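You operate a simulated robot arm through the tools that you are given. There is no shell and no other tool. Be economical: measure what you need, move in short steps, check, and stop when the job is done.

Carry out the task below with a simulated robot arm. There is one attempt and no reset: what you move stays moved.

TASK
Move the rolled towel to the hamper lid, then fold the pink towel in three and lay it there too.
Fine: narrow side first, wide side over it.

The check looks at the end state, three seconds after you hand in, the way a careful person would. Anything else that was tipped, shoved, dropped, spilled or broken makes it a failure. Lids that push on must go on centred and level and be pressed home; caps that screw on are set level and turned clockwise until they are tight. Flat cloth is picked up by pressing the open fingertips on it (5 to 10 N) and closing them slowly along it; thin cloth reads only 2 to 8 mm in the jaws.

THE ROBOT
A 6-joint arm with a two-finger parallel gripper, fixed in place. Base frame: the origin is at the foot of the arm, x ahead of it, y to its left, z up; the work surface is at about z = 0.62. Lengths are in m, angles in degrees, forces in N, time in s.
With the tool pointing down near the work surface it reaches from about 0.14 to 0.84 m from the base axis. Its first joint turns from -166.0 to 166.0 degrees. Payload 3.91 kg.
The tool frame sits at the grasp point between the pads (the TCP): z along the fingers, y along the line on which they close. The tips reach 0.03 m beyond it. The gripper opens to 0.11 m. The fingers are 0.02 m wide and 0.01 m thick; the gripper's body (0.048 by 0.112 m) begins 0.055 m behind the TCP.
Orientation is that of the tool frame in the base frame, as a unit quaternion [x, y, z, w]. With the fingers straight down and closing along the base's y, the tool's x points along the base's -x, its y along +y and its z along -z.

THE INTERFACE
- The arm moves only by the tool arm_command. Its argument "targets" is a list of rows, each an object (a shift or turn left out is 0, a gripper value left out holds the last) with "linear": the shift along the tool's x, y, z in m, a list of three; "dr": the turn, a rotation vector about the tool's x, y, z in degrees, a list of three; "grip": the gripper command, from -1 (fully open) to 1 (shut), values between in proportion. In form: [{"linear": [x, y, z], "dr": [ax, ay, az], "grip": grip}, ...]. A call has 1 to 12 rows; each row is the pose to reach, as a shift and turn from the pose commanded when the call began, along the tool's axes at that moment. A row lasts 0.2 s, in which the tool goes at most 0.05 m and 8.6 degrees; a call with a longer step from one row to the next is refused whole, and so is a gripper value outside its range. A pose out of reach is approached as far as the arm can. The call stops where the force on the tool passes 90 N (or 10 N more than at its start, if that is more) or the arm is blocked; 0.2 s more then pass. The fingers move at their own pace (about 0.108 m/s each) and stop on an object; they squeeze with about 21 N. The grip force told is the motor's: it shows also when the fingers shut on nothing. Time passes only in rows, and 0.2 s behind the last, so rows that repeat a pose let the fingers close. It gives the time, the measured TCP pose, the force on the tool (base axes), the opening and the grip force at its end, in the units of the frame above (readings bear some noise), with the torque about the TCP (base axes, N m) and any sound that the robot's microphone picked up.
- Cameras (640 x 400 px; columns grow to the right, rows downward): "scene" is fixed at [0.0496, -0.6493, 1.3319]; the picture's right is [-0.73, 0.68, 0.00], its down [0.66, 0.71, -0.23] and it looks along [-0.16, -0.17, -0.97] (base axes); focal length 214 px, centre (320, 200). "wrist" rides on the gripper at [0.077, 0.007, -0.114] in the tool frame; the picture's right is [-0.09, 1.00, 0.00], its down [-0.80, -0.07, -0.59] and it looks along [-0.59, -0.05, 0.80] (tool axes); focal length 270 px, centre (320, 200). There is no depth. A picture from a camera that has moved, and an enlarged one, comes with that camera's place and axes in the base frame and with its lens.
- camera(camera): a new picture of that camera. No time passes.
- lift_body(by): slides the trunk up (or, below 0, down) by that many m; the arm rides with it, the base frame stays. It gives what a move gives, with no picture.
- enlarge(camera, box): a new picture of the part [left, top, right, bottom] of that camera's present view, enlarged. No time passes.
- close_job(): hands the job in; it is judged then, once.

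Work in short steps. Places have to be worked out from the pictures, the camera data and where the tool is seen: move nearer, look again, correct. Check each grasp and each placing, and mend what went wrong. You have 120 turns and 64 pictures in all, those below and enlarged ones among them. Open the gripper and draw the arm clear of the work before you hand the job in, unless the task says otherwise; then end with one line.

The tools are called after "Request:" as name(argument=value, ...) on one line, values as JSON. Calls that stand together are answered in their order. arm_command: Moves the arm, as the interface text tells. Its arguments: {"type":"object","properties":{"targets":{"type":"array","items":{"type":"object","properties":{"linear":{"type":"array","items":{"type":"number"}},"dr":{"type":"array","items":{"type":"number"}},"grip":{"type":"number"}}}}},"required":["targets"]} The other tools are called the same way: lift_body (by) slides the trunk up or down; camera (camera) takes a picture; enlarge (camera, box) takes an enlarged picture of a part of a camera's view; close_job () hands the job in.

At the start:

```text
clock: 0.0
eef_pos: [0.4422, -0.2707, 0.8999]
ee_rot: [0.0, 1.0, 0.0, 0.0]
wrist_force: [-0.4, -0.2, -0.3]
wrist_torque: [0.02, -0.01, -0.01]
width: 0.1103
finger_force: 0.0
trunk travel left (down, up): [-0.275, 0.265]
```

scene: 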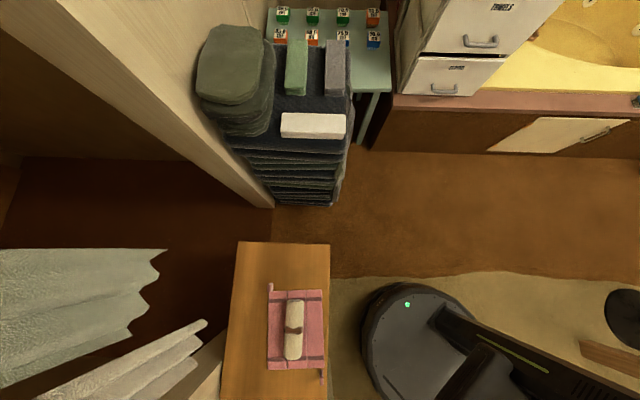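
wrist: 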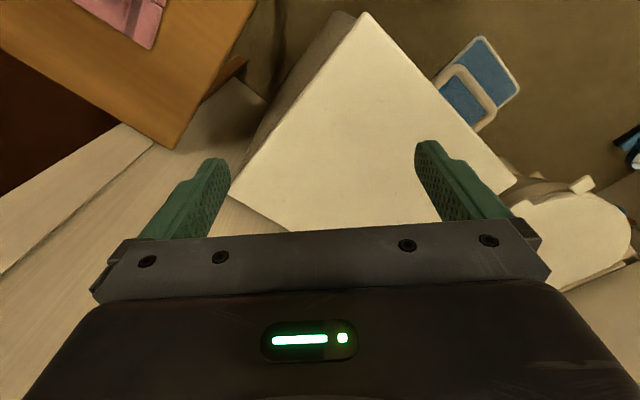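

I'll look more closely at the towels and what lies in the scene.

Request:
enlarge(camera="scene", box=[220, 235, 380, 400])

Request:
enlarge(camera="wrist", box=[0, 0, 640, 260])

```text
2.42 times, centred on (300, 318) of scene
camera zoom: at [0.0496, -0.6493, 1.3319], right [-0.73, 0.68, 0.0], down [0.66, 0.71, -0.23], along [-0.16, -0.17, -0.97], focal length 520 px, centre (368, -85)
```

zoom: 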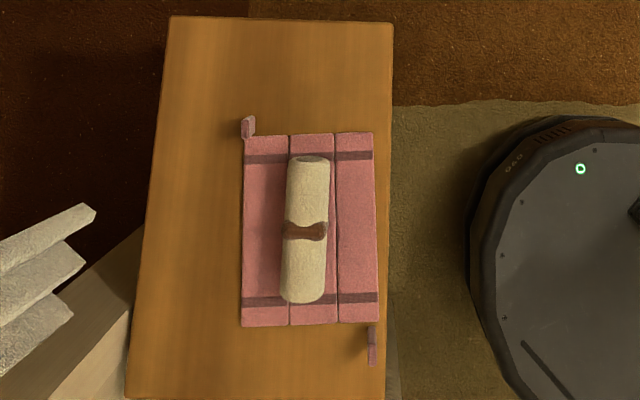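

```text
1.00 times, centred on (320, 130) of wrist (not enlarged: the box is as wide or as high as the picture)
camera zoom: at [0.3637, -0.2628, 1.0139], right [0.09, 1.0, 0.0], down [0.8, -0.07, 0.59], along [0.59, -0.05, -0.8], focal length 270 px, centre (320, 270)
```

zoom: 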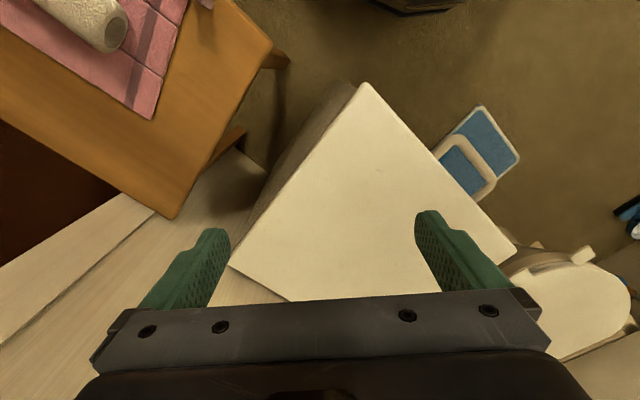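

The towel has two creases (narrow panel nearest the robot, wide one away) and a tab at two corners. I'll back up and rise to see the white square that is probably the hamper lid.

Request:
arm_command(targets=[{"linear": [0.04, 0, -0.02]}, {"linear": [0.08, 0, -0.04]}, {"linear": [0.12, 0, -0.06]}, {"linear": [0.16, 0, -0.08]}, {"linear": [0.16, 0, -0.1]}])

Request:
camera(camera="wrist")

```text
clock: 1.2
eef_pos: [0.28, -0.271, 1.0022]
ee_rot: [0.0, 1.0, 0.0, -0.001]
wrist_force: [0.4, 0.5, 0.5]
wrist_torque: [-0.02, -0.02, -0.02]
width: 0.1102
finger_force: 0.0
trunk travel left (down, up): [-0.275, 0.265]
```

```text
59 pictures are left
camera wrist: at [0.2029, -0.2637, 1.1154], right [0.09, 1.0, 0.0], down [0.8, -0.07, 0.59], along [0.59, -0.05, -0.8], focal length 270 px, centre (320, 200)
```

wrist: 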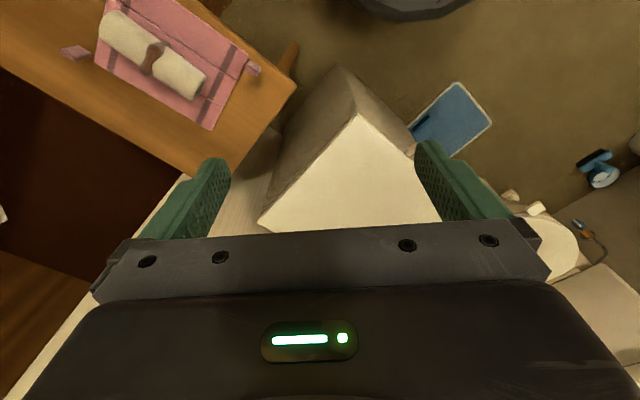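

The white box top comes out at z≈0.61 with its near corner at about (0.38, -0.205). I need to see more of it, so I'll raise the trunk.

Request:
lift_body(by=0.25)

Request:
camera(camera="wrist")

```text
clock: 3.8
eef_pos: [0.2812, -0.2718, 1.2512]
ee_rot: [0.001, 1.0, 0.001, 0.0]
wrist_force: [0.5, 0.3, -0.9]
wrist_torque: [0.0, -0.01, 0.01]
width: 0.1103
finger_force: 0.0
trunk travel left (down, up): [-0.525, 0.015]
```

```text
58 pictures are left
camera wrist: at [0.2034, -0.2637, 1.3652], right [0.09, 1.0, 0.0], down [0.8, -0.07, 0.59], along [0.59, -0.05, -0.8], focal length 270 px, centre (320, 200)
```

wrist: 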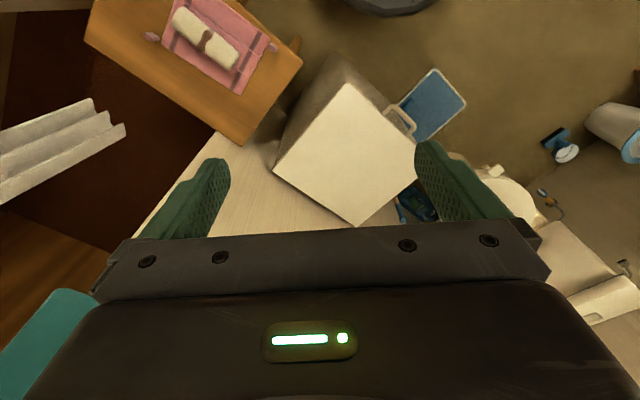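

The lid is fully visible: roughly a 0.35–0.38 m square centred near (0.64, -0.20), turned 45° like the table. I'll go back down and move over the rolled towel (about (0.25, -0.54)), with the gripper yawed 45° to close across it.

Request:
arm_command(targets=[{"linear": [0.01, -0.045, 0], "dr": [0, 0, -7.5]}, {"linear": [0.02, -0.09, 0], "dr": [0, 0, -15]}, {"linear": [0.03, -0.135, 0], "dr": [0, 0, -22.5]}, {"linear": [0.03, -0.18, 0], "dr": [0, 0, -30]}, {"linear": [0.03, -0.225, 0], "dr": [0, 0, -37.5]}, {"linear": [0.03, -0.27, 0], "dr": [0, 0, -45]}])

Request:
lift_body(by=-0.4)

Request:
camera(camera="wrist")

```text
clock: 5.2
eef_pos: [0.2523, -0.5443, 1.2483]
ee_rot: [-0.384, 0.923, 0.001, 0.0]
wrist_force: [0.0, 0.3, -0.5]
wrist_torque: [0.03, 0.03, -0.02]
width: 0.1099
finger_force: 0.0
trunk travel left (down, up): [-0.525, 0.015]
```

```text
clock: 9.0
eef_pos: [0.2526, -0.5431, 0.849]
ee_rot: [-0.383, 0.924, 0.0, 0.001]
wrist_force: [0.0, 0.0, -0.1]
wrist_torque: [0.0, 0.0, 0.03]
width: 0.1097
finger_force: 0.1
trunk travel left (down, up): [-0.125, 0.415]
```

```text
57 pictures are left
camera wrist: at [0.1917, -0.5911, 0.9638], right [-0.64, 0.77, 0.0], down [0.62, 0.52, 0.59], along [0.46, 0.38, -0.8], focal length 270 px, centre (320, 200)
```

wrist: 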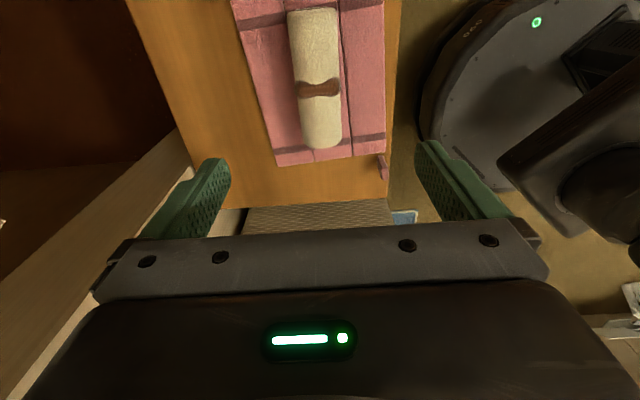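

The roll is centred at about (0.249, -0.545), axis at 45°, diameter ≈ 0.05, and the gripper already straddles it. I descend to TCP z≈0.66.

Request:
arm_command(targets=[{"linear": [0.002, 0, 0.045]}, {"linear": [0.002, 0, 0.09]}, {"linear": [0.002, 0, 0.13]}, {"linear": [0.002, 0, 0.16]}, {"linear": [0.002, 0, 0.18]}, {"linear": [0.002, 0, 0.187]}])

Request:
camera(camera="wrist")

```text
clock: 10.4
eef_pos: [0.2502, -0.5447, 0.6625]
ee_rot: [-0.383, 0.924, 0.001, 0.0]
wrist_force: [0.2, -0.2, -0.3]
wrist_torque: [-0.01, -0.02, -0.01]
width: 0.11
finger_force: 0.1
trunk travel left (down, up): [-0.125, 0.415]
```

```text
56 pictures are left
camera wrist: at [0.1896, -0.5935, 0.7761], right [-0.64, 0.77, 0.0], down [0.62, 0.52, 0.59], along [0.46, 0.38, -0.8], focal length 270 px, centre (320, 200)
```

wrist: 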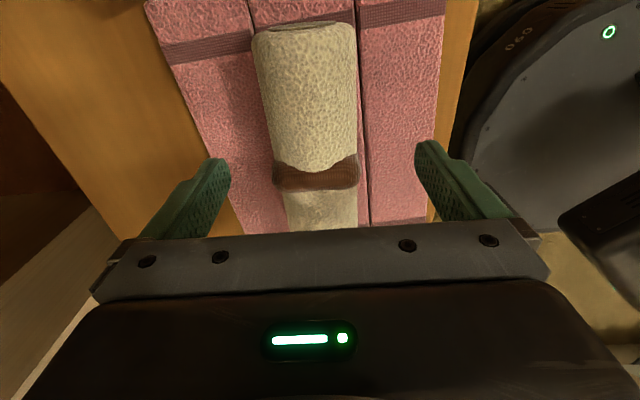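

Clear of the towel, with the roll between the fingers. Closing gently in place.

Request:
arm_command(targets=[{"grip": 0}, {"grip": 0.3}, {"grip": 0.6}, {"grip": 1}, {"grip": 1}])

```text
clock: 11.6
eef_pos: [0.2491, -0.5447, 0.6622]
ee_rot: [-0.382, 0.924, 0.0, 0.0]
wrist_force: [0.2, -2.1, 0.2]
wrist_torque: [-0.01, 0.03, -0.02]
width: 0.0532
finger_force: 21.2
trunk travel left (down, up): [-0.125, 0.415]
```

Roll is held (53 mm). Lift and check.

Request:
arm_command(targets=[{"linear": [0, 0, -0.02]}, {"linear": [0, 0, -0.06]}, {"linear": [0, 0, -0.1]}, {"linear": [0, 0, -0.14]}, {"linear": [0, 0, -0.17]}])

Request:
camera(camera="wrist")

Request:
enlarge(camera="scene", box=[220, 235, 380, 400])

```text
clock: 12.8
eef_pos: [0.2508, -0.5425, 0.8327]
ee_rot: [-0.383, 0.924, 0.001, 0.0]
wrist_force: [0.1, 0.1, -1.1]
wrist_torque: [-0.01, 0.0, -0.03]
width: 0.0533
finger_force: 20.9
trunk travel left (down, up): [-0.125, 0.415]
```

```text
55 pictures are left
camera wrist: at [0.1905, -0.5921, 0.9467], right [-0.64, 0.77, 0.0], down [0.62, 0.52, 0.59], along [0.46, 0.38, -0.8], focal length 270 px, centre (320, 200)
```

wrist: 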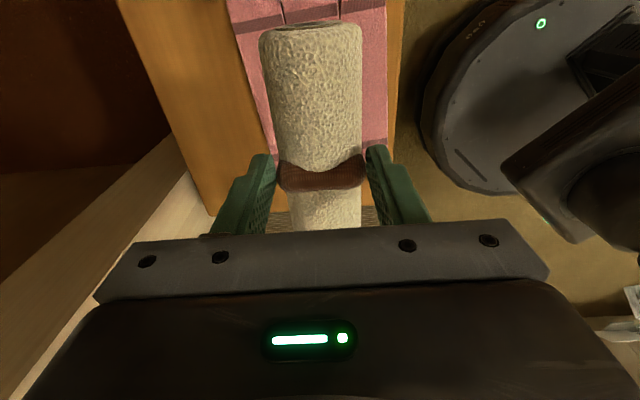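

```text
2.42 times, centred on (300, 318) of scene
camera zoom: at [0.0496, -0.6493, 1.3319], right [-0.73, 0.68, 0.0], down [0.66, 0.71, -0.23], along [-0.16, -0.17, -0.97], focal length 520 px, centre (368, -85)
```

zoom: 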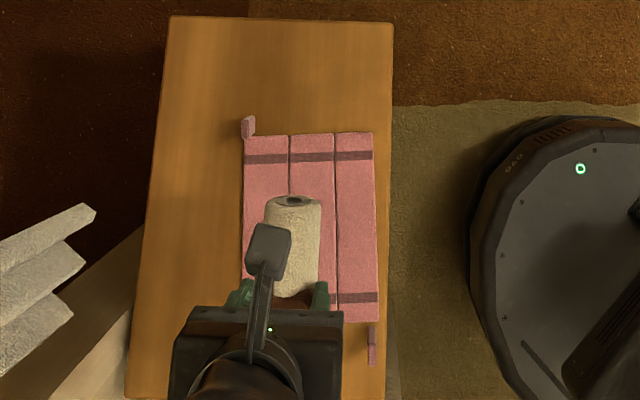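

Held well and the pink towel didn't move. Carrying the roll most of the way toward the lid, then looking.

Request:
arm_command(targets=[{"linear": [-0.04, -0.009, 0]}, {"linear": [-0.08, -0.018, 0]}, {"linear": [-0.12, -0.027, 0]}, {"linear": [-0.16, -0.036, 0]}, {"linear": [-0.2, -0.045, 0]}, {"linear": [-0.24, -0.054, 0]}, {"linear": [-0.28, -0.063, 0]}, {"linear": [-0.32, -0.072, 0]}, {"linear": [-0.36, -0.081, 0]}, {"linear": [-0.4, -0.09, 0]}])

Request:
camera(camera="wrist")

```text
clock: 15.0
eef_pos: [0.5979, -0.3254, 0.8373]
ee_rot: [-0.382, 0.924, -0.001, 0.0]
wrist_force: [-0.6, 0.2, -0.5]
wrist_torque: [-0.05, 0.0, -0.01]
width: 0.0534
finger_force: 21.3
trunk travel left (down, up): [-0.125, 0.415]
```

```text
53 pictures are left
camera wrist: at [0.5371, -0.3738, 0.9508], right [-0.64, 0.77, 0.0], down [0.62, 0.52, 0.59], along [0.46, 0.38, -0.8], focal length 270 px, centre (320, 200)
```

wrist: 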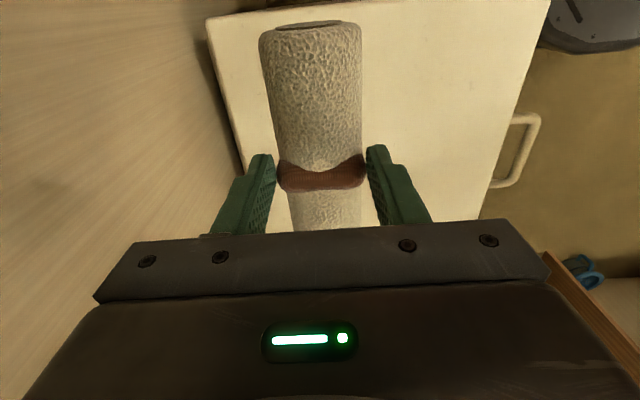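

The lid's edges agree with my estimate. Now slide 0.11 m further along the lid, and descend to just above it.

Request:
arm_command(targets=[{"linear": [-0.04, -0.006, 0]}, {"linear": [-0.08, -0.012, 0]}, {"linear": [-0.11, -0.018, 0]}, {"linear": [-0.11, -0.018, 0.045]}, {"linear": [-0.11, -0.018, 0.09]}, {"linear": [-0.11, -0.018, 0.13]}, {"linear": [-0.11, -0.018, 0.16]}, {"linear": [-0.11, -0.018, 0.175]}])

Request:
camera(camera="wrist")

```text
clock: 16.8
eef_pos: [0.6861, -0.2588, 0.6617]
ee_rot: [-0.383, 0.924, -0.001, 0.002]
wrist_force: [-0.9, 1.7, 32.0]
wrist_torque: [0.26, -0.14, -0.05]
width: 0.0536
finger_force: 21.0
trunk travel left (down, up): [-0.125, 0.415]
```

```text
52 pictures are left
camera wrist: at [0.6261, -0.3075, 0.775], right [-0.64, 0.77, 0.0], down [0.61, 0.52, 0.6], along [0.46, 0.38, -0.8], focal length 270 px, centre (320, 200)
```

wrist: 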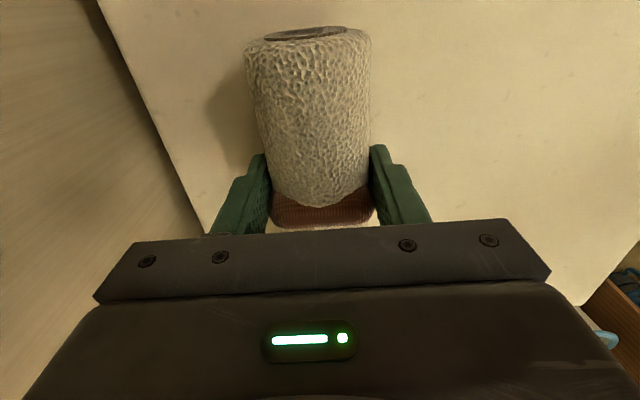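

The roll is already resting on the lid (32 N), so the lid is at about z=0.62. I ease up 3 mm before opening.

Request:
arm_command(targets=[{"linear": [0, 0, -0.003]}, {"linear": [0, 0, -0.003]}])

```text
clock: 17.4
eef_pos: [0.6874, -0.2584, 0.6615]
ee_rot: [-0.383, 0.924, 0.001, 0.0]
wrist_force: [-3.6, 2.9, 10.8]
wrist_torque: [0.16, -0.29, 0.04]
width: 0.0538
finger_force: 20.6
trunk travel left (down, up): [-0.125, 0.415]
```

Request:
arm_command(targets=[{"linear": [0, 0, -0.002]}, {"linear": [0, 0, -0.002], "grip": 0.0}, {"linear": [0, 0, -0.002], "grip": -0.4}, {"linear": [0, 0, -0.002], "grip": -0.6}, {"linear": [0, 0, -0.002], "grip": -0.8}, {"linear": [0, 0, -0.04], "grip": -0.8}, {"linear": [0, 0, -0.08], "grip": -0.8}, {"linear": [0, 0, -0.12], "grip": -0.8}, {"linear": [0, 0, -0.16], "grip": -0.8}])

Request:
camera(camera="wrist")

```text
clock: 19.4
eef_pos: [0.6889, -0.2577, 0.8203]
ee_rot: [-0.383, 0.924, -0.001, 0.0]
wrist_force: [-0.4, -0.3, 0.1]
wrist_torque: [-0.01, -0.03, -0.03]
width: 0.0992
finger_force: 0.1
trunk travel left (down, up): [-0.125, 0.415]
```

```text
51 pictures are left
camera wrist: at [0.6288, -0.3073, 0.9346], right [-0.64, 0.77, 0.0], down [0.62, 0.52, 0.59], along [0.46, 0.38, -0.8], focal length 270 px, centre (320, 200)
```

wrist: 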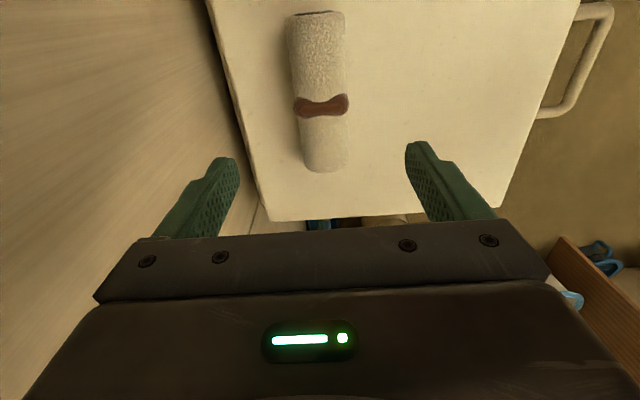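

The roll lies steady on the lid. Now back over the pink towel's near corner to inspect the tab on the narrow panel.

Request:
arm_command(targets=[{"linear": [0.042, 0.019, 0], "dr": [0, 0, -0.4]}, {"linear": [0.084, 0.038, 0], "dr": [0, 0, -0.8]}, {"linear": [0.125, 0.057, 0], "dr": [0, 0, -1.2]}, {"linear": [0.167, 0.076, 0], "dr": [0, 0, -1.6]}, {"linear": [0.209, 0.095, 0], "dr": [0, 0, -2]}, {"linear": [0.251, 0.113, 0], "dr": [0, 0, -2.4]}, {"linear": [0.293, 0.132, 0], "dr": [0, 0, -2.8]}, {"linear": [0.334, 0.151, 0], "dr": [0, 0, -3.2]}, {"linear": [0.376, 0.17, 0], "dr": [0, 0, -3.6]}, {"linear": [0.418, 0.189, 0], "dr": [0, 0, -4], "grip": -1}, {"linear": [0.418, 0.189, 0.04], "dr": [0, 0, -4]}, {"linear": [0.418, 0.189, 0.06], "dr": [0, 0, -4]}])

Request:
camera(camera="wrist")

Request:
enlarge(camera="scene", box=[260, 270, 340, 320])

```text
clock: 22.0
eef_pos: [0.2569, -0.4218, 0.76]
ee_rot: [-0.414, 0.91, -0.001, 0.0]
wrist_force: [-0.1, 0.1, 0.0]
wrist_torque: [-0.03, -0.02, 0.0]
width: 0.1102
finger_force: 0.1
trunk travel left (down, up): [-0.125, 0.415]
```

```text
50 pictures are left
camera wrist: at [0.2, -0.4743, 0.8737], right [-0.69, 0.72, 0.0], down [0.58, 0.56, 0.59], along [0.43, 0.41, -0.8], focal length 270 px, centre (320, 200)
```

wrist: 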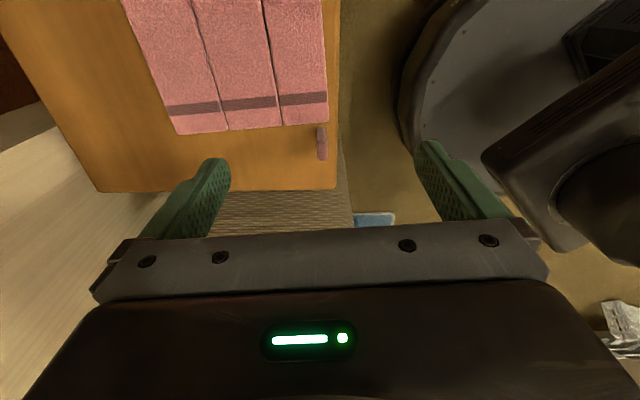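

```text
8.00 times, centred on (300, 295) of scene
camera zoom: at [0.0496, -0.6493, 1.3319], right [-0.73, 0.68, 0.0], down [0.66, 0.71, -0.23], along [-0.16, -0.17, -0.97], focal length 1716 px, centre (480, -560)
```

zoom: 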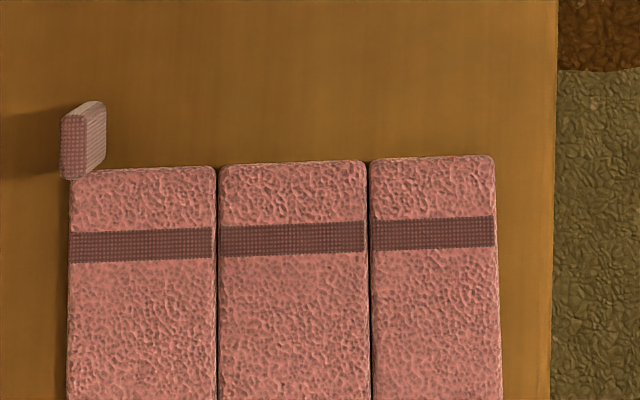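

Request:
enlarge(camera="wrist", box=[240, 80, 400, 190])

Request:
enlarge(camera="scene", box=[260, 345, 350, 400])

```text
3.64 times, centred on (320, 135) of wrist
camera zoom: at [0.2, -0.4743, 0.8737], right [-0.69, 0.72, 0.0], down [0.58, 0.56, 0.59], along [0.43, 0.41, -0.8], focal length 983 px, centre (320, 436)
```

zoom: 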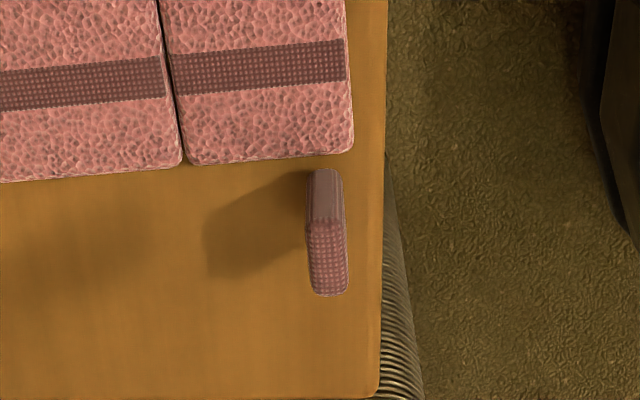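

```text
7.11 times, centred on (305, 372) of scene
camera zoom: at [0.0496, -0.6493, 1.3319], right [-0.73, 0.68, 0.0], down [0.66, 0.71, -0.23], along [-0.16, -0.17, -0.97], focal length 1525 px, centre (427, -1027)
```

zoom: 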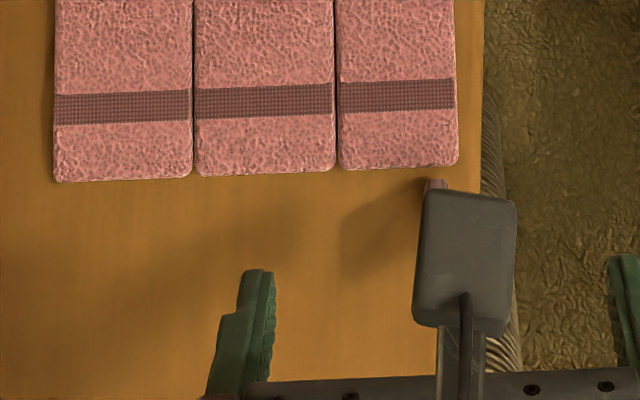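

The tab is an upright plate (~0.02 long, 0.01 thick, up to z≈0.654) just past the towel's end at about (0.2775, -0.397). I move above it with a half-open grip and check alignment.

Request:
arm_command(targets=[{"linear": [-0.032, 0.001, 0], "grip": 0.1}, {"linear": [-0.032, 0.001, 0.03], "grip": 0.1}, {"linear": [-0.032, 0.001, 0.06], "grip": 0.1}])

Request:
camera(camera="wrist")

```text
clock: 22.8
eef_pos: [0.2797, -0.3969, 0.7006]
ee_rot: [-0.414, 0.91, -0.001, 0.0]
wrist_force: [-0.2, 0.6, -0.7]
wrist_torque: [-0.02, -0.01, 0.02]
width: 0.0494
finger_force: 0.1
trunk travel left (down, up): [-0.125, 0.415]
```

```text
46 pictures are left
camera wrist: at [0.2228, -0.4493, 0.8152], right [-0.69, 0.72, 0.0], down [0.58, 0.56, 0.59], along [0.43, 0.41, -0.8], focal length 270 px, centre (320, 200)
```

wrist: 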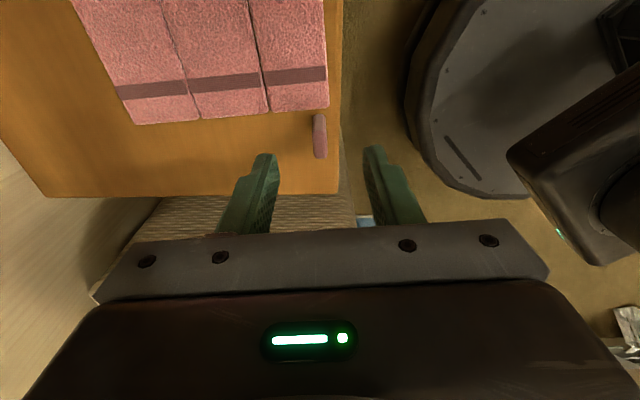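

The tab lies midway between the fingers. Descending and closing.

Request:
arm_command(targets=[{"linear": [0, 0, 0.025]}, {"linear": [0, 0, 0.042]}, {"linear": [0, 0, 0.042], "grip": 0.4}, {"linear": [0, 0, 0.042], "grip": 0.7}, {"linear": [0, 0, 0.042], "grip": 1}, {"linear": [0, 0, 0.042], "grip": 1}])

Request:
camera(camera="wrist")

```text
clock: 24.2
eef_pos: [0.2782, -0.3953, 0.6589]
ee_rot: [-0.415, 0.91, 0.0, 0.0]
wrist_force: [0.1, 1.0, 0.4]
wrist_torque: [0.0, 0.01, -0.02]
width: 0.0
finger_force: 20.8
trunk travel left (down, up): [-0.125, 0.415]
```

```text
45 pictures are left
camera wrist: at [0.2219, -0.4486, 0.7731], right [-0.69, 0.72, 0.0], down [0.58, 0.56, 0.59], along [0.43, 0.41, -0.8], focal length 270 px, centre (320, 200)
```

wrist: 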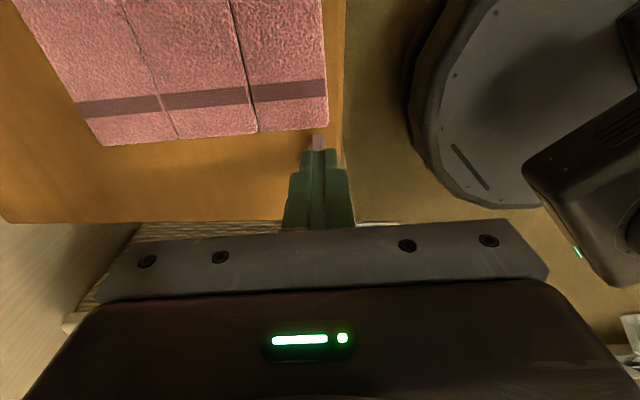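

Closed on nothing: the tab appears slightly behind the fingers (toward the towel). Look closer.

Request:
enlarge(camera="wrist", box=[260, 90, 380, 180])

```text
4.44 times, centred on (320, 135) of wrist
camera zoom: at [0.2219, -0.4486, 0.7731], right [-0.69, 0.72, 0.0], down [0.58, 0.56, 0.59], along [0.43, 0.41, -0.8], focal length 1201 px, centre (320, 489)
```

zoom: 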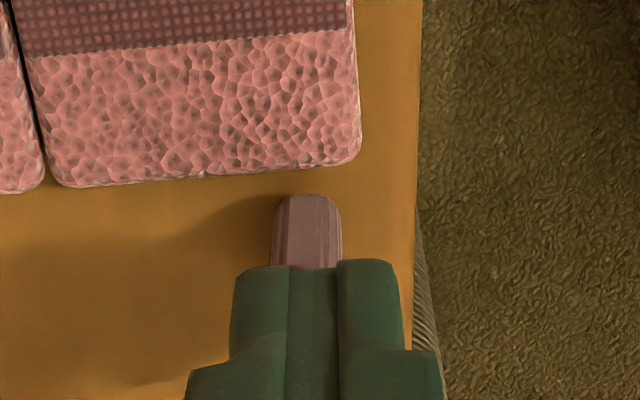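

Evidence is ambiguous about the tab's height. I'll open, rise, and look at it from straight above for a proper triangulation.

Request:
arm_command(targets=[{"linear": [0, 0, -0.02], "grip": 0.1}, {"linear": [-0.03, 0, -0.04], "grip": 0.1}, {"linear": [-0.065, 0, -0.04], "grip": 0.1}])

Request:
enlarge(camera="wrist", box=[230, 0, 410, 110])

```text
clock: 25.0
eef_pos: [0.3229, -0.3447, 0.6988]
ee_rot: [-0.414, 0.91, 0.0, 0.0]
wrist_force: [-0.8, 0.6, 0.4]
wrist_torque: [0.01, 0.0, -0.01]
width: 0.0496
finger_force: 0.0
trunk travel left (down, up): [-0.125, 0.415]
```

```text
3.56 times, centred on (320, 55) of wrist
camera zoom: at [0.2662, -0.398, 0.8131], right [-0.69, 0.72, 0.0], down [0.58, 0.56, 0.59], along [0.43, 0.41, -0.8], focal length 961 px, centre (320, 716)
```

zoom: 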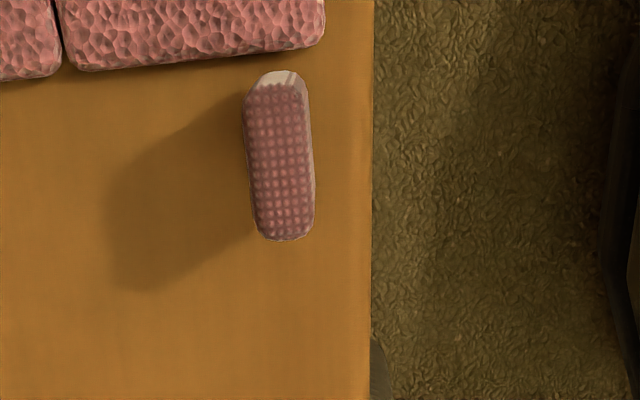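

Triangulated: the tab's top is at z≈0.6255 and its centre lies at about 12 mm further out than I had it, so I was over and past it. I shift back above it and descend with light steps.

Request:
arm_command(targets=[{"linear": [0.03, -0.001, 0]}, {"linear": [0.0555, -0.002, 0]}, {"linear": [0.0555, -0.002, 0.03]}, {"linear": [0.0555, -0.002, 0.05]}, {"linear": [0.0555, -0.002, 0.062]}])

Request:
camera(camera="wrist")

```text
clock: 26.2
eef_pos: [0.285, -0.3897, 0.6358]
ee_rot: [-0.415, 0.91, 0.0, 0.0]
wrist_force: [0.5, 0.2, 1.4]
wrist_torque: [0.01, 0.0, 0.02]
width: 0.0498
finger_force: 0.1
trunk travel left (down, up): [-0.125, 0.415]
```

```text
42 pictures are left
camera wrist: at [0.229, -0.4434, 0.7507], right [-0.69, 0.72, 0.0], down [0.58, 0.56, 0.59], along [0.43, 0.41, -0.8], focal length 270 px, centre (320, 200)
```

wrist: 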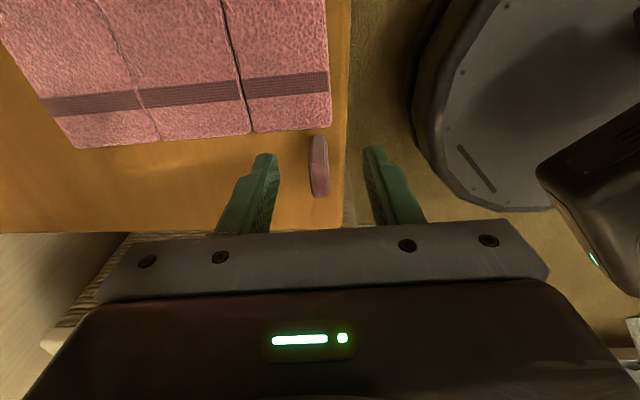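

Fingers now straddle the tab with no contact. Down 4 mm more, then close.

Request:
arm_command(targets=[{"linear": [0, 0, 0.004]}, {"linear": [0, 0, 0.004], "grip": 0.4}, {"linear": [0, 0, 0.004], "grip": 0.6}, {"linear": [0, 0, 0.004], "grip": 0.8}, {"linear": [0, 0, 0.004], "grip": 1}, {"linear": [0, 0, 0.004], "grip": 1}])

Request:
enlarge(camera="wrist", box=[240, 90, 400, 230])

```text
clock: 27.6
eef_pos: [0.2864, -0.391, 0.6323]
ee_rot: [-0.414, 0.91, 0.0, 0.001]
wrist_force: [-0.8, -0.5, 0.0]
wrist_torque: [0.0, 0.05, 0.04]
width: 0.01
finger_force: 20.9
trunk travel left (down, up): [-0.125, 0.415]
```

```text
2.86 times, centred on (320, 160) of wrist
camera zoom: at [0.2296, -0.4436, 0.7466], right [-0.69, 0.72, 0.0], down [0.58, 0.56, 0.59], along [0.43, 0.41, -0.8], focal length 772 px, centre (320, 314)
```

zoom: 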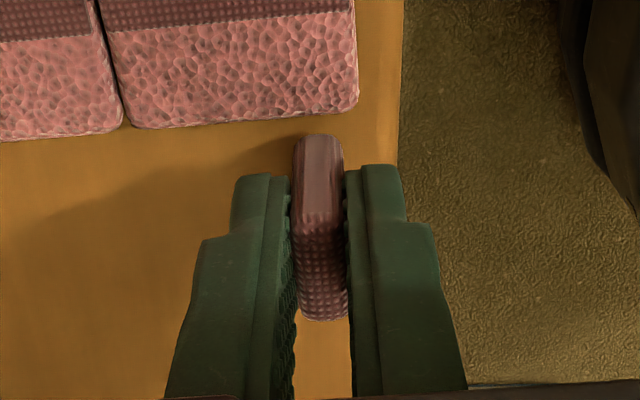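

Tab gripped (10 mm). I start the fold: a small arc (about 25°) about the near crease, watching the torque to learn whether the tab turns in the jaws.

Request:
arm_command(targets=[{"linear": [0, -0.0005, -0.006]}, {"linear": [0, -0.002, -0.012]}, {"linear": [0, -0.0036, -0.0165]}, {"linear": [0, -0.0036, -0.0165]}])

Request:
camera(camera="wrist")

Request:
enlarge(camera="scene", box=[220, 265, 380, 400])

```text
clock: 28.6
eef_pos: [0.2887, -0.3935, 0.6504]
ee_rot: [-0.414, 0.91, 0.0, 0.0]
wrist_force: [-0.3, 1.2, 0.0]
wrist_torque: [0.03, -0.04, -0.02]
width: 0.0098
finger_force: 21.1
trunk travel left (down, up): [-0.125, 0.415]
```

```text
40 pictures are left
camera wrist: at [0.232, -0.446, 0.7636], right [-0.69, 0.72, 0.0], down [0.58, 0.56, 0.59], along [0.43, 0.41, -0.8], focal length 270 px, centre (320, 200)
```

wrist: 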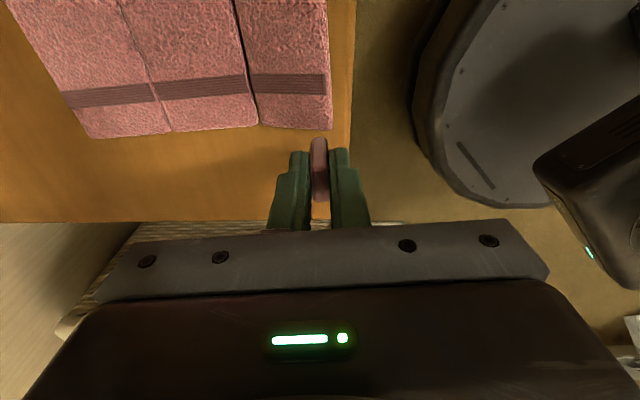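

```text
2.96 times, centred on (300, 332) of scene
camera zoom: at [0.0496, -0.6493, 1.3319], right [-0.73, 0.68, 0.0], down [0.66, 0.71, -0.23], along [-0.16, -0.17, -0.97], focal length 636 px, centre (379, -193)
```

zoom: 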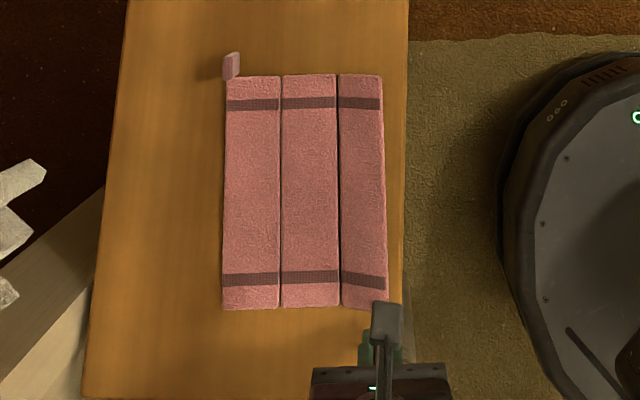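

The panel follows and the tab swivels in the jaws (no torque), so I continue the arc to vertical.

Request:
arm_command(targets=[{"linear": [0, -0.005, -0.006]}, {"linear": [0, -0.01, -0.0105]}, {"linear": [0, -0.017, -0.015]}, {"linear": [0, -0.0245, -0.018]}, {"linear": [0, -0.034, -0.0195]}, {"linear": [0, -0.034, -0.0195]}])

Request:
enlarge(camera="scene", box=[220, 265, 380, 400])

Request:
camera(camera="wrist")

```text
clock: 30.0
eef_pos: [0.315, -0.4163, 0.6692]
ee_rot: [-0.415, 0.91, 0.0, 0.0]
wrist_force: [-0.5, 0.0, 0.2]
wrist_torque: [0.01, 0.07, -0.07]
width: 0.0098
finger_force: 20.5
trunk travel left (down, up): [-0.125, 0.415]
```

```text
2.96 times, centred on (300, 332) of scene
camera zoom: at [0.0496, -0.6493, 1.3319], right [-0.73, 0.68, 0.0], down [0.66, 0.71, -0.23], along [-0.16, -0.17, -0.97], focal length 636 px, centre (379, -193)
```

zoom: 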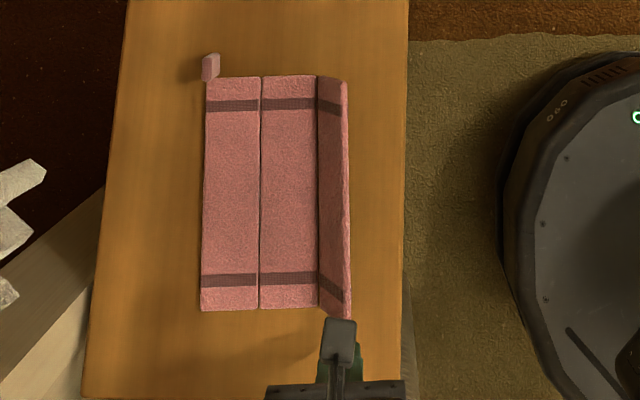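

```text
37 pictures are left
camera wrist: at [0.2585, -0.4686, 0.7833], right [-0.69, 0.72, 0.0], down [0.58, 0.56, 0.59], along [0.43, 0.41, -0.8], focal length 270 px, centre (320, 200)
```

wrist: 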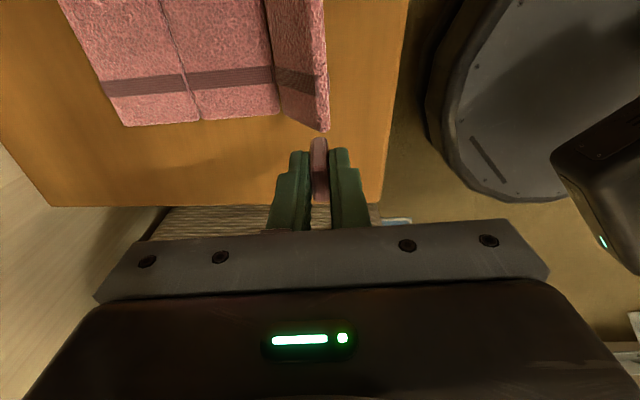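

The towel slid ~2.5 cm because my arc radius was a bit short (panel at ~50°, true radius ≈0.045). I continue with a corrected, higher arc past vertical.

Request:
arm_command(targets=[{"linear": [0, -0.003, -0.004]}, {"linear": [0, -0.009, -0.0075]}, {"linear": [0, -0.016, -0.0095]}, {"linear": [0, -0.026, -0.0105]}, {"linear": [0, -0.034, -0.0095]}, {"linear": [0, -0.041, -0.0075]}, {"linear": [0, -0.041, -0.0075]}])

Request:
enlarge(camera="scene", box=[220, 265, 380, 400])

Request:
camera(camera="wrist")

```text
clock: 31.6
eef_pos: [0.3463, -0.4418, 0.6768]
ee_rot: [-0.414, 0.91, 0.0, 0.0]
wrist_force: [2.6, -1.8, 6.2]
wrist_torque: [-0.06, -0.08, -0.01]
width: 0.0101
finger_force: 20.8
trunk travel left (down, up): [-0.125, 0.415]
```

```text
2.96 times, centred on (300, 332) of scene
camera zoom: at [0.0496, -0.6493, 1.3319], right [-0.73, 0.68, 0.0], down [0.66, 0.71, -0.23], along [-0.16, -0.17, -0.97], focal length 636 px, centre (379, -193)
```

zoom: 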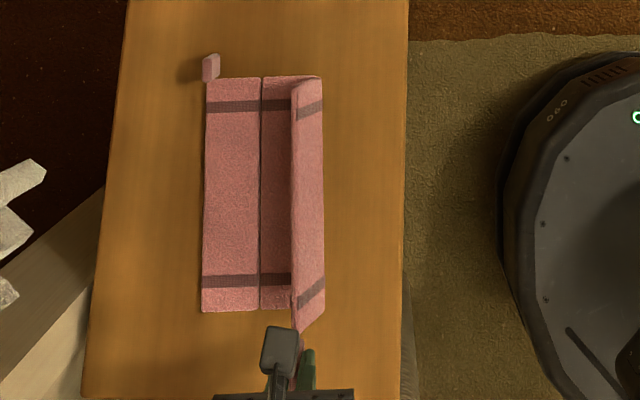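

```text
35 pictures are left
camera wrist: at [0.2894, -0.4951, 0.7911], right [-0.69, 0.72, 0.0], down [0.58, 0.56, 0.59], along [0.43, 0.41, -0.8], focal length 270 px, centre (320, 200)
```

wrist: 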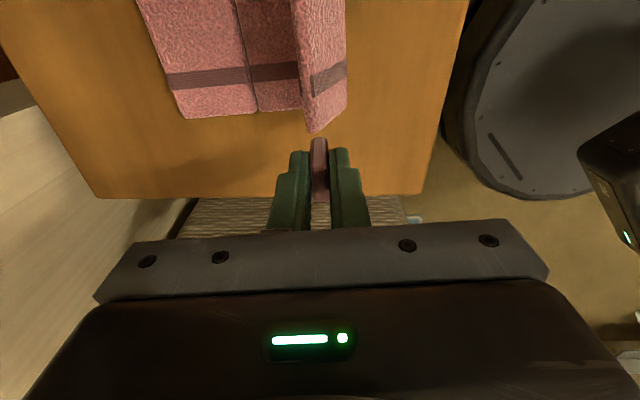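

Past vertical and the towel held its place. Finish the arc down onto the middle panel.

Request:
arm_command(targets=[{"linear": [0, -0.007, 0.004]}, {"linear": [0, -0.013, 0.0085]}, {"linear": [0, -0.018, 0.013]}, {"linear": [0, -0.022, 0.0175]}, {"linear": [0, -0.025, 0.022]}, {"linear": [0, -0.027, 0.0265]}, {"linear": [0, -0.027, 0.0265]}])

Request:
camera(camera="wrist")

```text
clock: 33.2
eef_pos: [0.3659, -0.4601, 0.6509]
ee_rot: [-0.415, 0.91, -0.001, 0.0]
wrist_force: [0.2, 0.5, 0.0]
wrist_torque: [0.03, 0.01, -0.07]
width: 0.0097
finger_force: 20.7
trunk travel left (down, up): [-0.125, 0.415]
```

```text
34 pictures are left
camera wrist: at [0.3099, -0.5136, 0.7644], right [-0.69, 0.72, 0.0], down [0.58, 0.56, 0.59], along [0.43, 0.41, -0.8], focal length 270 px, centre (320, 200)
```

wrist: 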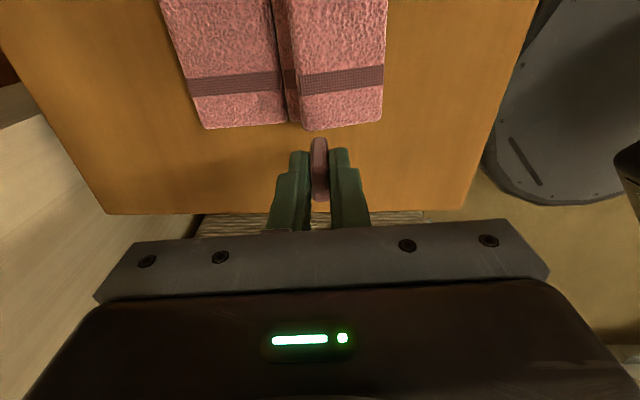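

Nearly flat. Lower 8 mm more, then open and see whether it stays.

Request:
arm_command(targets=[{"linear": [0, -0.001, 0.004]}, {"linear": [0, -0.002, 0.009]}, {"linear": [0, -0.002, 0.009]}])

Request:
arm_command(targets=[{"grip": 0.8}, {"grip": 0.5}, {"grip": 0.3}, {"linear": [0, 0, -0.03], "grip": 0.3}, {"linear": [0, 0, -0.07], "grip": 0.3}])

Request:
camera(camera="wrist")

```text
clock: 34.0
eef_pos: [0.3679, -0.4623, 0.6421]
ee_rot: [-0.415, 0.91, -0.001, 0.001]
wrist_force: [0.5, 1.2, 10.7]
wrist_torque: [0.07, -0.02, -0.05]
width: 0.0099
finger_force: 21.3
trunk travel left (down, up): [-0.125, 0.415]
```

```text
clock: 35.2
eef_pos: [0.3684, -0.4631, 0.7094]
ee_rot: [-0.415, 0.91, -0.001, -0.001]
wrist_force: [-0.7, -1.0, 1.0]
wrist_torque: [0.03, 0.0, -0.01]
width: 0.0385
finger_force: 0.1
trunk travel left (down, up): [-0.125, 0.415]
```

```text
33 pictures are left
camera wrist: at [0.3122, -0.5162, 0.8231], right [-0.69, 0.72, 0.0], down [0.58, 0.56, 0.59], along [0.43, 0.41, -0.8], focal length 270 px, centre (320, 200)
```

wrist: 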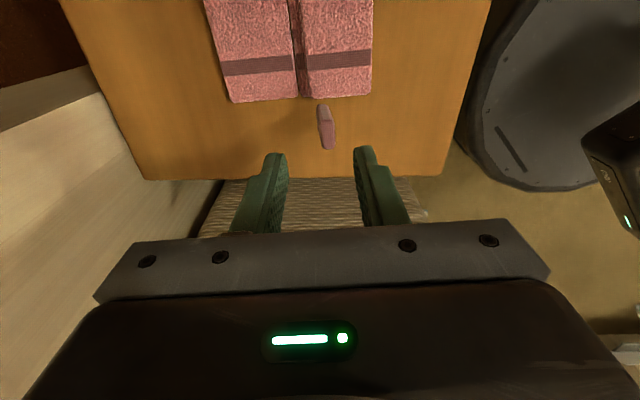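

The narrow side stays folded. Now over to the tab of the wide panel at the far end of the towel.

Request:
arm_command(targets=[{"linear": [0.04, -0.012, 0], "grip": 0.1}, {"linear": [0.08, -0.024, 0]}, {"linear": [0.12, -0.036, 0]}, {"linear": [0.16, -0.048, 0]}, {"linear": [0.182, -0.058, 0]}])

Request:
camera(camera="wrist")

Request:
enlarge(camera="scene", box=[220, 265, 380, 400])

```text
clock: 36.4
eef_pos: [0.2899, -0.6383, 0.7125]
ee_rot: [-0.414, 0.91, 0.0, 0.0]
wrist_force: [-1.0, 0.7, -0.4]
wrist_torque: [-0.03, -0.04, -0.03]
width: 0.0496
finger_force: 0.1
trunk travel left (down, up): [-0.125, 0.415]
```

```text
32 pictures are left
camera wrist: at [0.2344, -0.6914, 0.8264], right [-0.69, 0.72, 0.0], down [0.58, 0.56, 0.59], along [0.43, 0.41, -0.8], focal length 270 px, centre (320, 200)
```

wrist: 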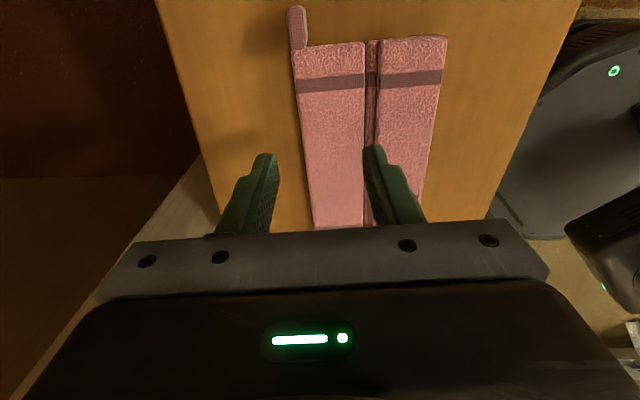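

```text
2.96 times, centred on (300, 332) of scene
camera zoom: at [0.0496, -0.6493, 1.3319], right [-0.73, 0.68, 0.0], down [0.66, 0.71, -0.23], along [-0.16, -0.17, -0.97], focal length 636 px, centre (379, -193)
```

zoom: 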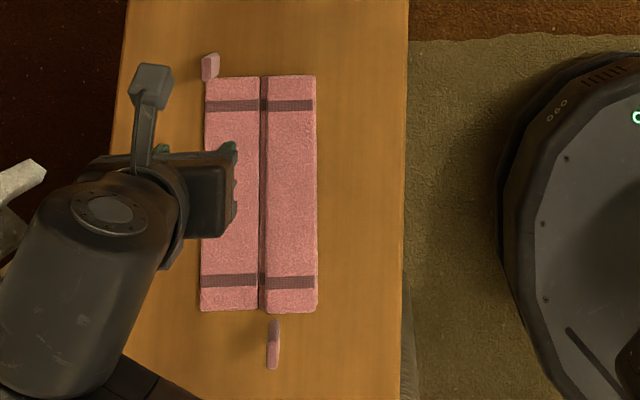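

Tab 2 lies at about (0.255, -0.692). I move over it and descend to just short of gripping height.

Request:
arm_command(targets=[{"linear": [0.035, -0.005, 0]}, {"linear": [0.0645, -0.009, 0]}, {"linear": [0.0645, -0.009, 0.03]}, {"linear": [0.0645, -0.009, 0.055]}, {"linear": [0.0645, -0.009, 0.074]}])

Request:
camera(camera="wrist")

```text
clock: 37.6
eef_pos: [0.2442, -0.6904, 0.6488]
ee_rot: [-0.409, 0.912, -0.009, 0.002]
wrist_force: [0.9, 0.8, -0.8]
wrist_torque: [-0.02, 0.1, -0.04]
width: 0.0492
finger_force: 0.1
trunk travel left (down, up): [-0.125, 0.415]
```

```text
30 pictures are left
camera wrist: at [0.1854, -0.7406, 0.7629], right [-0.68, 0.73, -0.02], down [0.58, 0.56, 0.59], along [0.44, 0.4, -0.8], focal length 270 px, centre (320, 200)
```

wrist: 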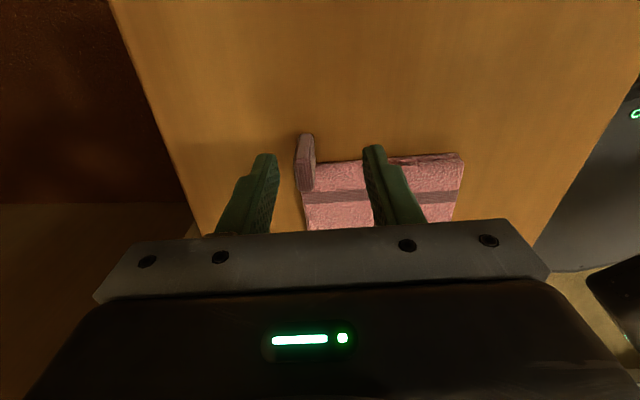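

The arm stopped about 1 cm short with a small tilt; I check whether that's lag.

Request:
arm_command(targets=[{"linear": [0, 0, 0]}])

```text
clock: 38.0
eef_pos: [0.2447, -0.6894, 0.6476]
ee_rot: [-0.409, 0.912, -0.007, 0.003]
wrist_force: [0.5, 0.7, 0.4]
wrist_torque: [0.03, -0.01, -0.01]
width: 0.0496
finger_force: 0.1
trunk travel left (down, up): [-0.125, 0.415]
```

Not lag. The trunk is 0.15 m below its starting height, which may limit the posture; I raise the trunk back and re-approach with the arm.

Request:
lift_body(by=0.1)

Request:
arm_command(targets=[{"linear": [0, 0, 0]}])

```text
clock: 39.3
eef_pos: [0.2396, -0.681, 0.7227]
ee_rot: [-0.408, 0.913, 0.017, 0.005]
wrist_force: [0.6, 1.2, -0.9]
wrist_torque: [0.01, 0.03, -0.02]
width: 0.0496
finger_force: 0.1
trunk travel left (down, up): [-0.225, 0.315]
```

```text
clock: 39.7
eef_pos: [0.2398, -0.6816, 0.7227]
ee_rot: [-0.409, 0.912, 0.017, 0.003]
wrist_force: [0.2, 0.5, -0.4]
wrist_torque: [0.0, 0.04, 0.01]
width: 0.0495
finger_force: 0.0
trunk travel left (down, up): [-0.225, 0.315]
```

Reach-limited here, and raising the trunk makes it worse, so lower is better. I raise the arm 0.13 m, then lower the trunk 0.2 m.

Request:
arm_command(targets=[{"linear": [0, 0, -0.045]}, {"linear": [0, 0, -0.09]}, {"linear": [0, 0, -0.13]}])

Request:
lift_body(by=-0.2)

Request:
arm_command(targets=[{"linear": [0, 0, 0]}])

```text
clock: 40.5
eef_pos: [0.2442, -0.6836, 0.8647]
ee_rot: [-0.41, 0.912, 0.005, 0.004]
wrist_force: [-1.3, 0.2, 0.4]
wrist_torque: [0.02, -0.01, 0.01]
width: 0.0498
finger_force: 0.1
trunk travel left (down, up): [-0.225, 0.315]
```

```text
clock: 42.7
eef_pos: [0.252, -0.6847, 0.6854]
ee_rot: [-0.415, 0.91, -0.013, 0.0]
wrist_force: [-0.4, -0.2, -0.6]
wrist_torque: [-0.02, -0.04, -0.02]
width: 0.0497
finger_force: 0.0
trunk travel left (down, up): [-0.025, 0.515]
```

```text
clock: 43.1
eef_pos: [0.2524, -0.6839, 0.6855]
ee_rot: [-0.414, 0.91, -0.011, 0.0]
wrist_force: [-0.4, 0.5, 0.2]
wrist_torque: [0.01, 0.01, -0.01]
width: 0.0497
finger_force: 0.1
trunk travel left (down, up): [-0.025, 0.515]
```

Still short. The wrist offset evidently points the wrong way here; I'll turn the gripper 180° (symmetric jaws), first drawing back and up.

Request:
arm_command(targets=[{"linear": [-0.015, 0.025, -0.03], "dr": [0, 0, 0]}, {"linear": [-0.03, 0.05, -0.06], "dr": [0, 0, 8]}, {"linear": [-0.045, 0.075, -0.09], "dr": [0, 0, 16]}, {"linear": [-0.06, 0.1, -0.1], "dr": [0, 0, 24]}, {"linear": [-0.07, 0.12, -0.1], "dr": [0, 0, 32]}, {"linear": [-0.07, 0.12, -0.1], "dr": [0, 0, 40]}, {"linear": [-0.07, 0.12, -0.1], "dr": [0, 0, 48]}, {"linear": [-0.07, 0.12, -0.1], "dr": [0, 0, 56]}, {"linear": [-0.07, 0.12, -0.1], "dr": [0, 0, 64]}, {"linear": [-0.07, 0.12, -0.1], "dr": [0, 0, 72]}, {"linear": [-0.07, 0.12, -0.1], "dr": [0, 0, 80]}, {"linear": [-0.07, 0.12, -0.1], "dr": [0, 0, 88]}])

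Request:
arm_command(targets=[{"dr": [0, 0, 8]}, {"dr": [0, 0, 16]}, {"dr": [0, 0, 24]}, {"dr": [0, 0, 32]}, {"dr": [0, 0, 40]}, {"dr": [0, 0, 48]}, {"dr": [0, 0, 56]}, {"dr": [0, 0, 64]}, {"dr": [0, 0, 72]}, {"dr": [0, 0, 80]}, {"dr": [0, 0, 86]}, {"dr": [0, 0, 92]}])

Request:
camera(camera="wrist")

```text
clock: 45.7
eef_pos: [0.2126, -0.5574, 0.7674]
ee_rot: [0.335, 0.942, 0.0, 0.0]
wrist_force: [0.3, -0.6, 0.6]
wrist_torque: [0.01, 0.01, -0.04]
width: 0.0496
finger_force: 0.0
trunk travel left (down, up): [-0.025, 0.515]
```

```text
clock: 48.3
eef_pos: [0.2125, -0.5573, 0.7681]
ee_rot: [0.91, 0.414, 0.0, 0.0]
wrist_force: [0.2, -0.2, 0.0]
wrist_torque: [-0.05, 0.01, 0.01]
width: 0.0496
finger_force: 0.1
trunk travel left (down, up): [-0.025, 0.515]
```

```text
29 pictures are left
camera wrist: at [0.267, -0.5031, 0.8815], right [0.69, -0.72, 0.0], down [-0.58, -0.56, 0.59], along [-0.43, -0.41, -0.8], focal length 270 px, centre (320, 200)
```

wrist: 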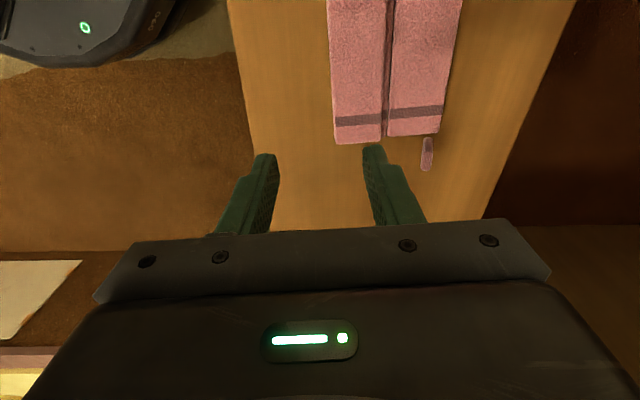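

Turned. Now move above the tab (tool x is now along the towel) and check that the pose is reached.

Request:
arm_command(targets=[{"linear": [-0.02, 0.035, 0]}, {"linear": [-0.045, 0.07, 0]}, {"linear": [-0.06, 0.1, 0.02]}, {"linear": [-0.074, 0.121, 0.05]}, {"linear": [-0.074, 0.121, 0.08]}, {"linear": [-0.074, 0.121, 0.08]}])

Request:
camera(camera="wrist")

```text
clock: 49.7
eef_pos: [0.2494, -0.69, 0.7063]
ee_rot: [0.911, 0.411, 0.001, 0.017]
wrist_force: [1.0, 0.4, 0.2]
wrist_torque: [0.0, -0.02, 0.01]
width: 0.0497
finger_force: 0.0
trunk travel left (down, up): [-0.025, 0.515]
```

```text
28 pictures are left
camera wrist: at [0.3017, -0.632, 0.8208], right [0.69, -0.72, 0.03], down [-0.59, -0.54, 0.6], along [-0.42, -0.43, -0.8], focal length 270 px, centre (320, 200)
```

wrist: 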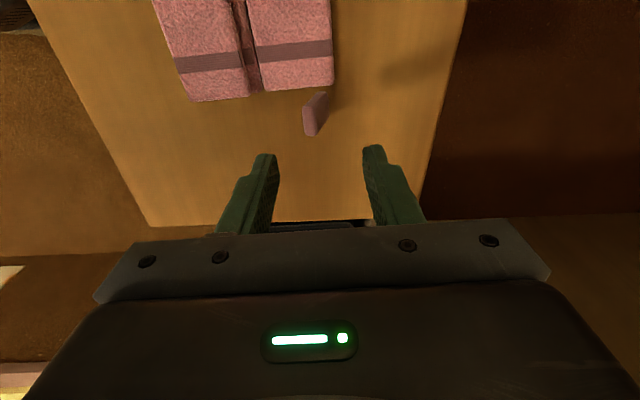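

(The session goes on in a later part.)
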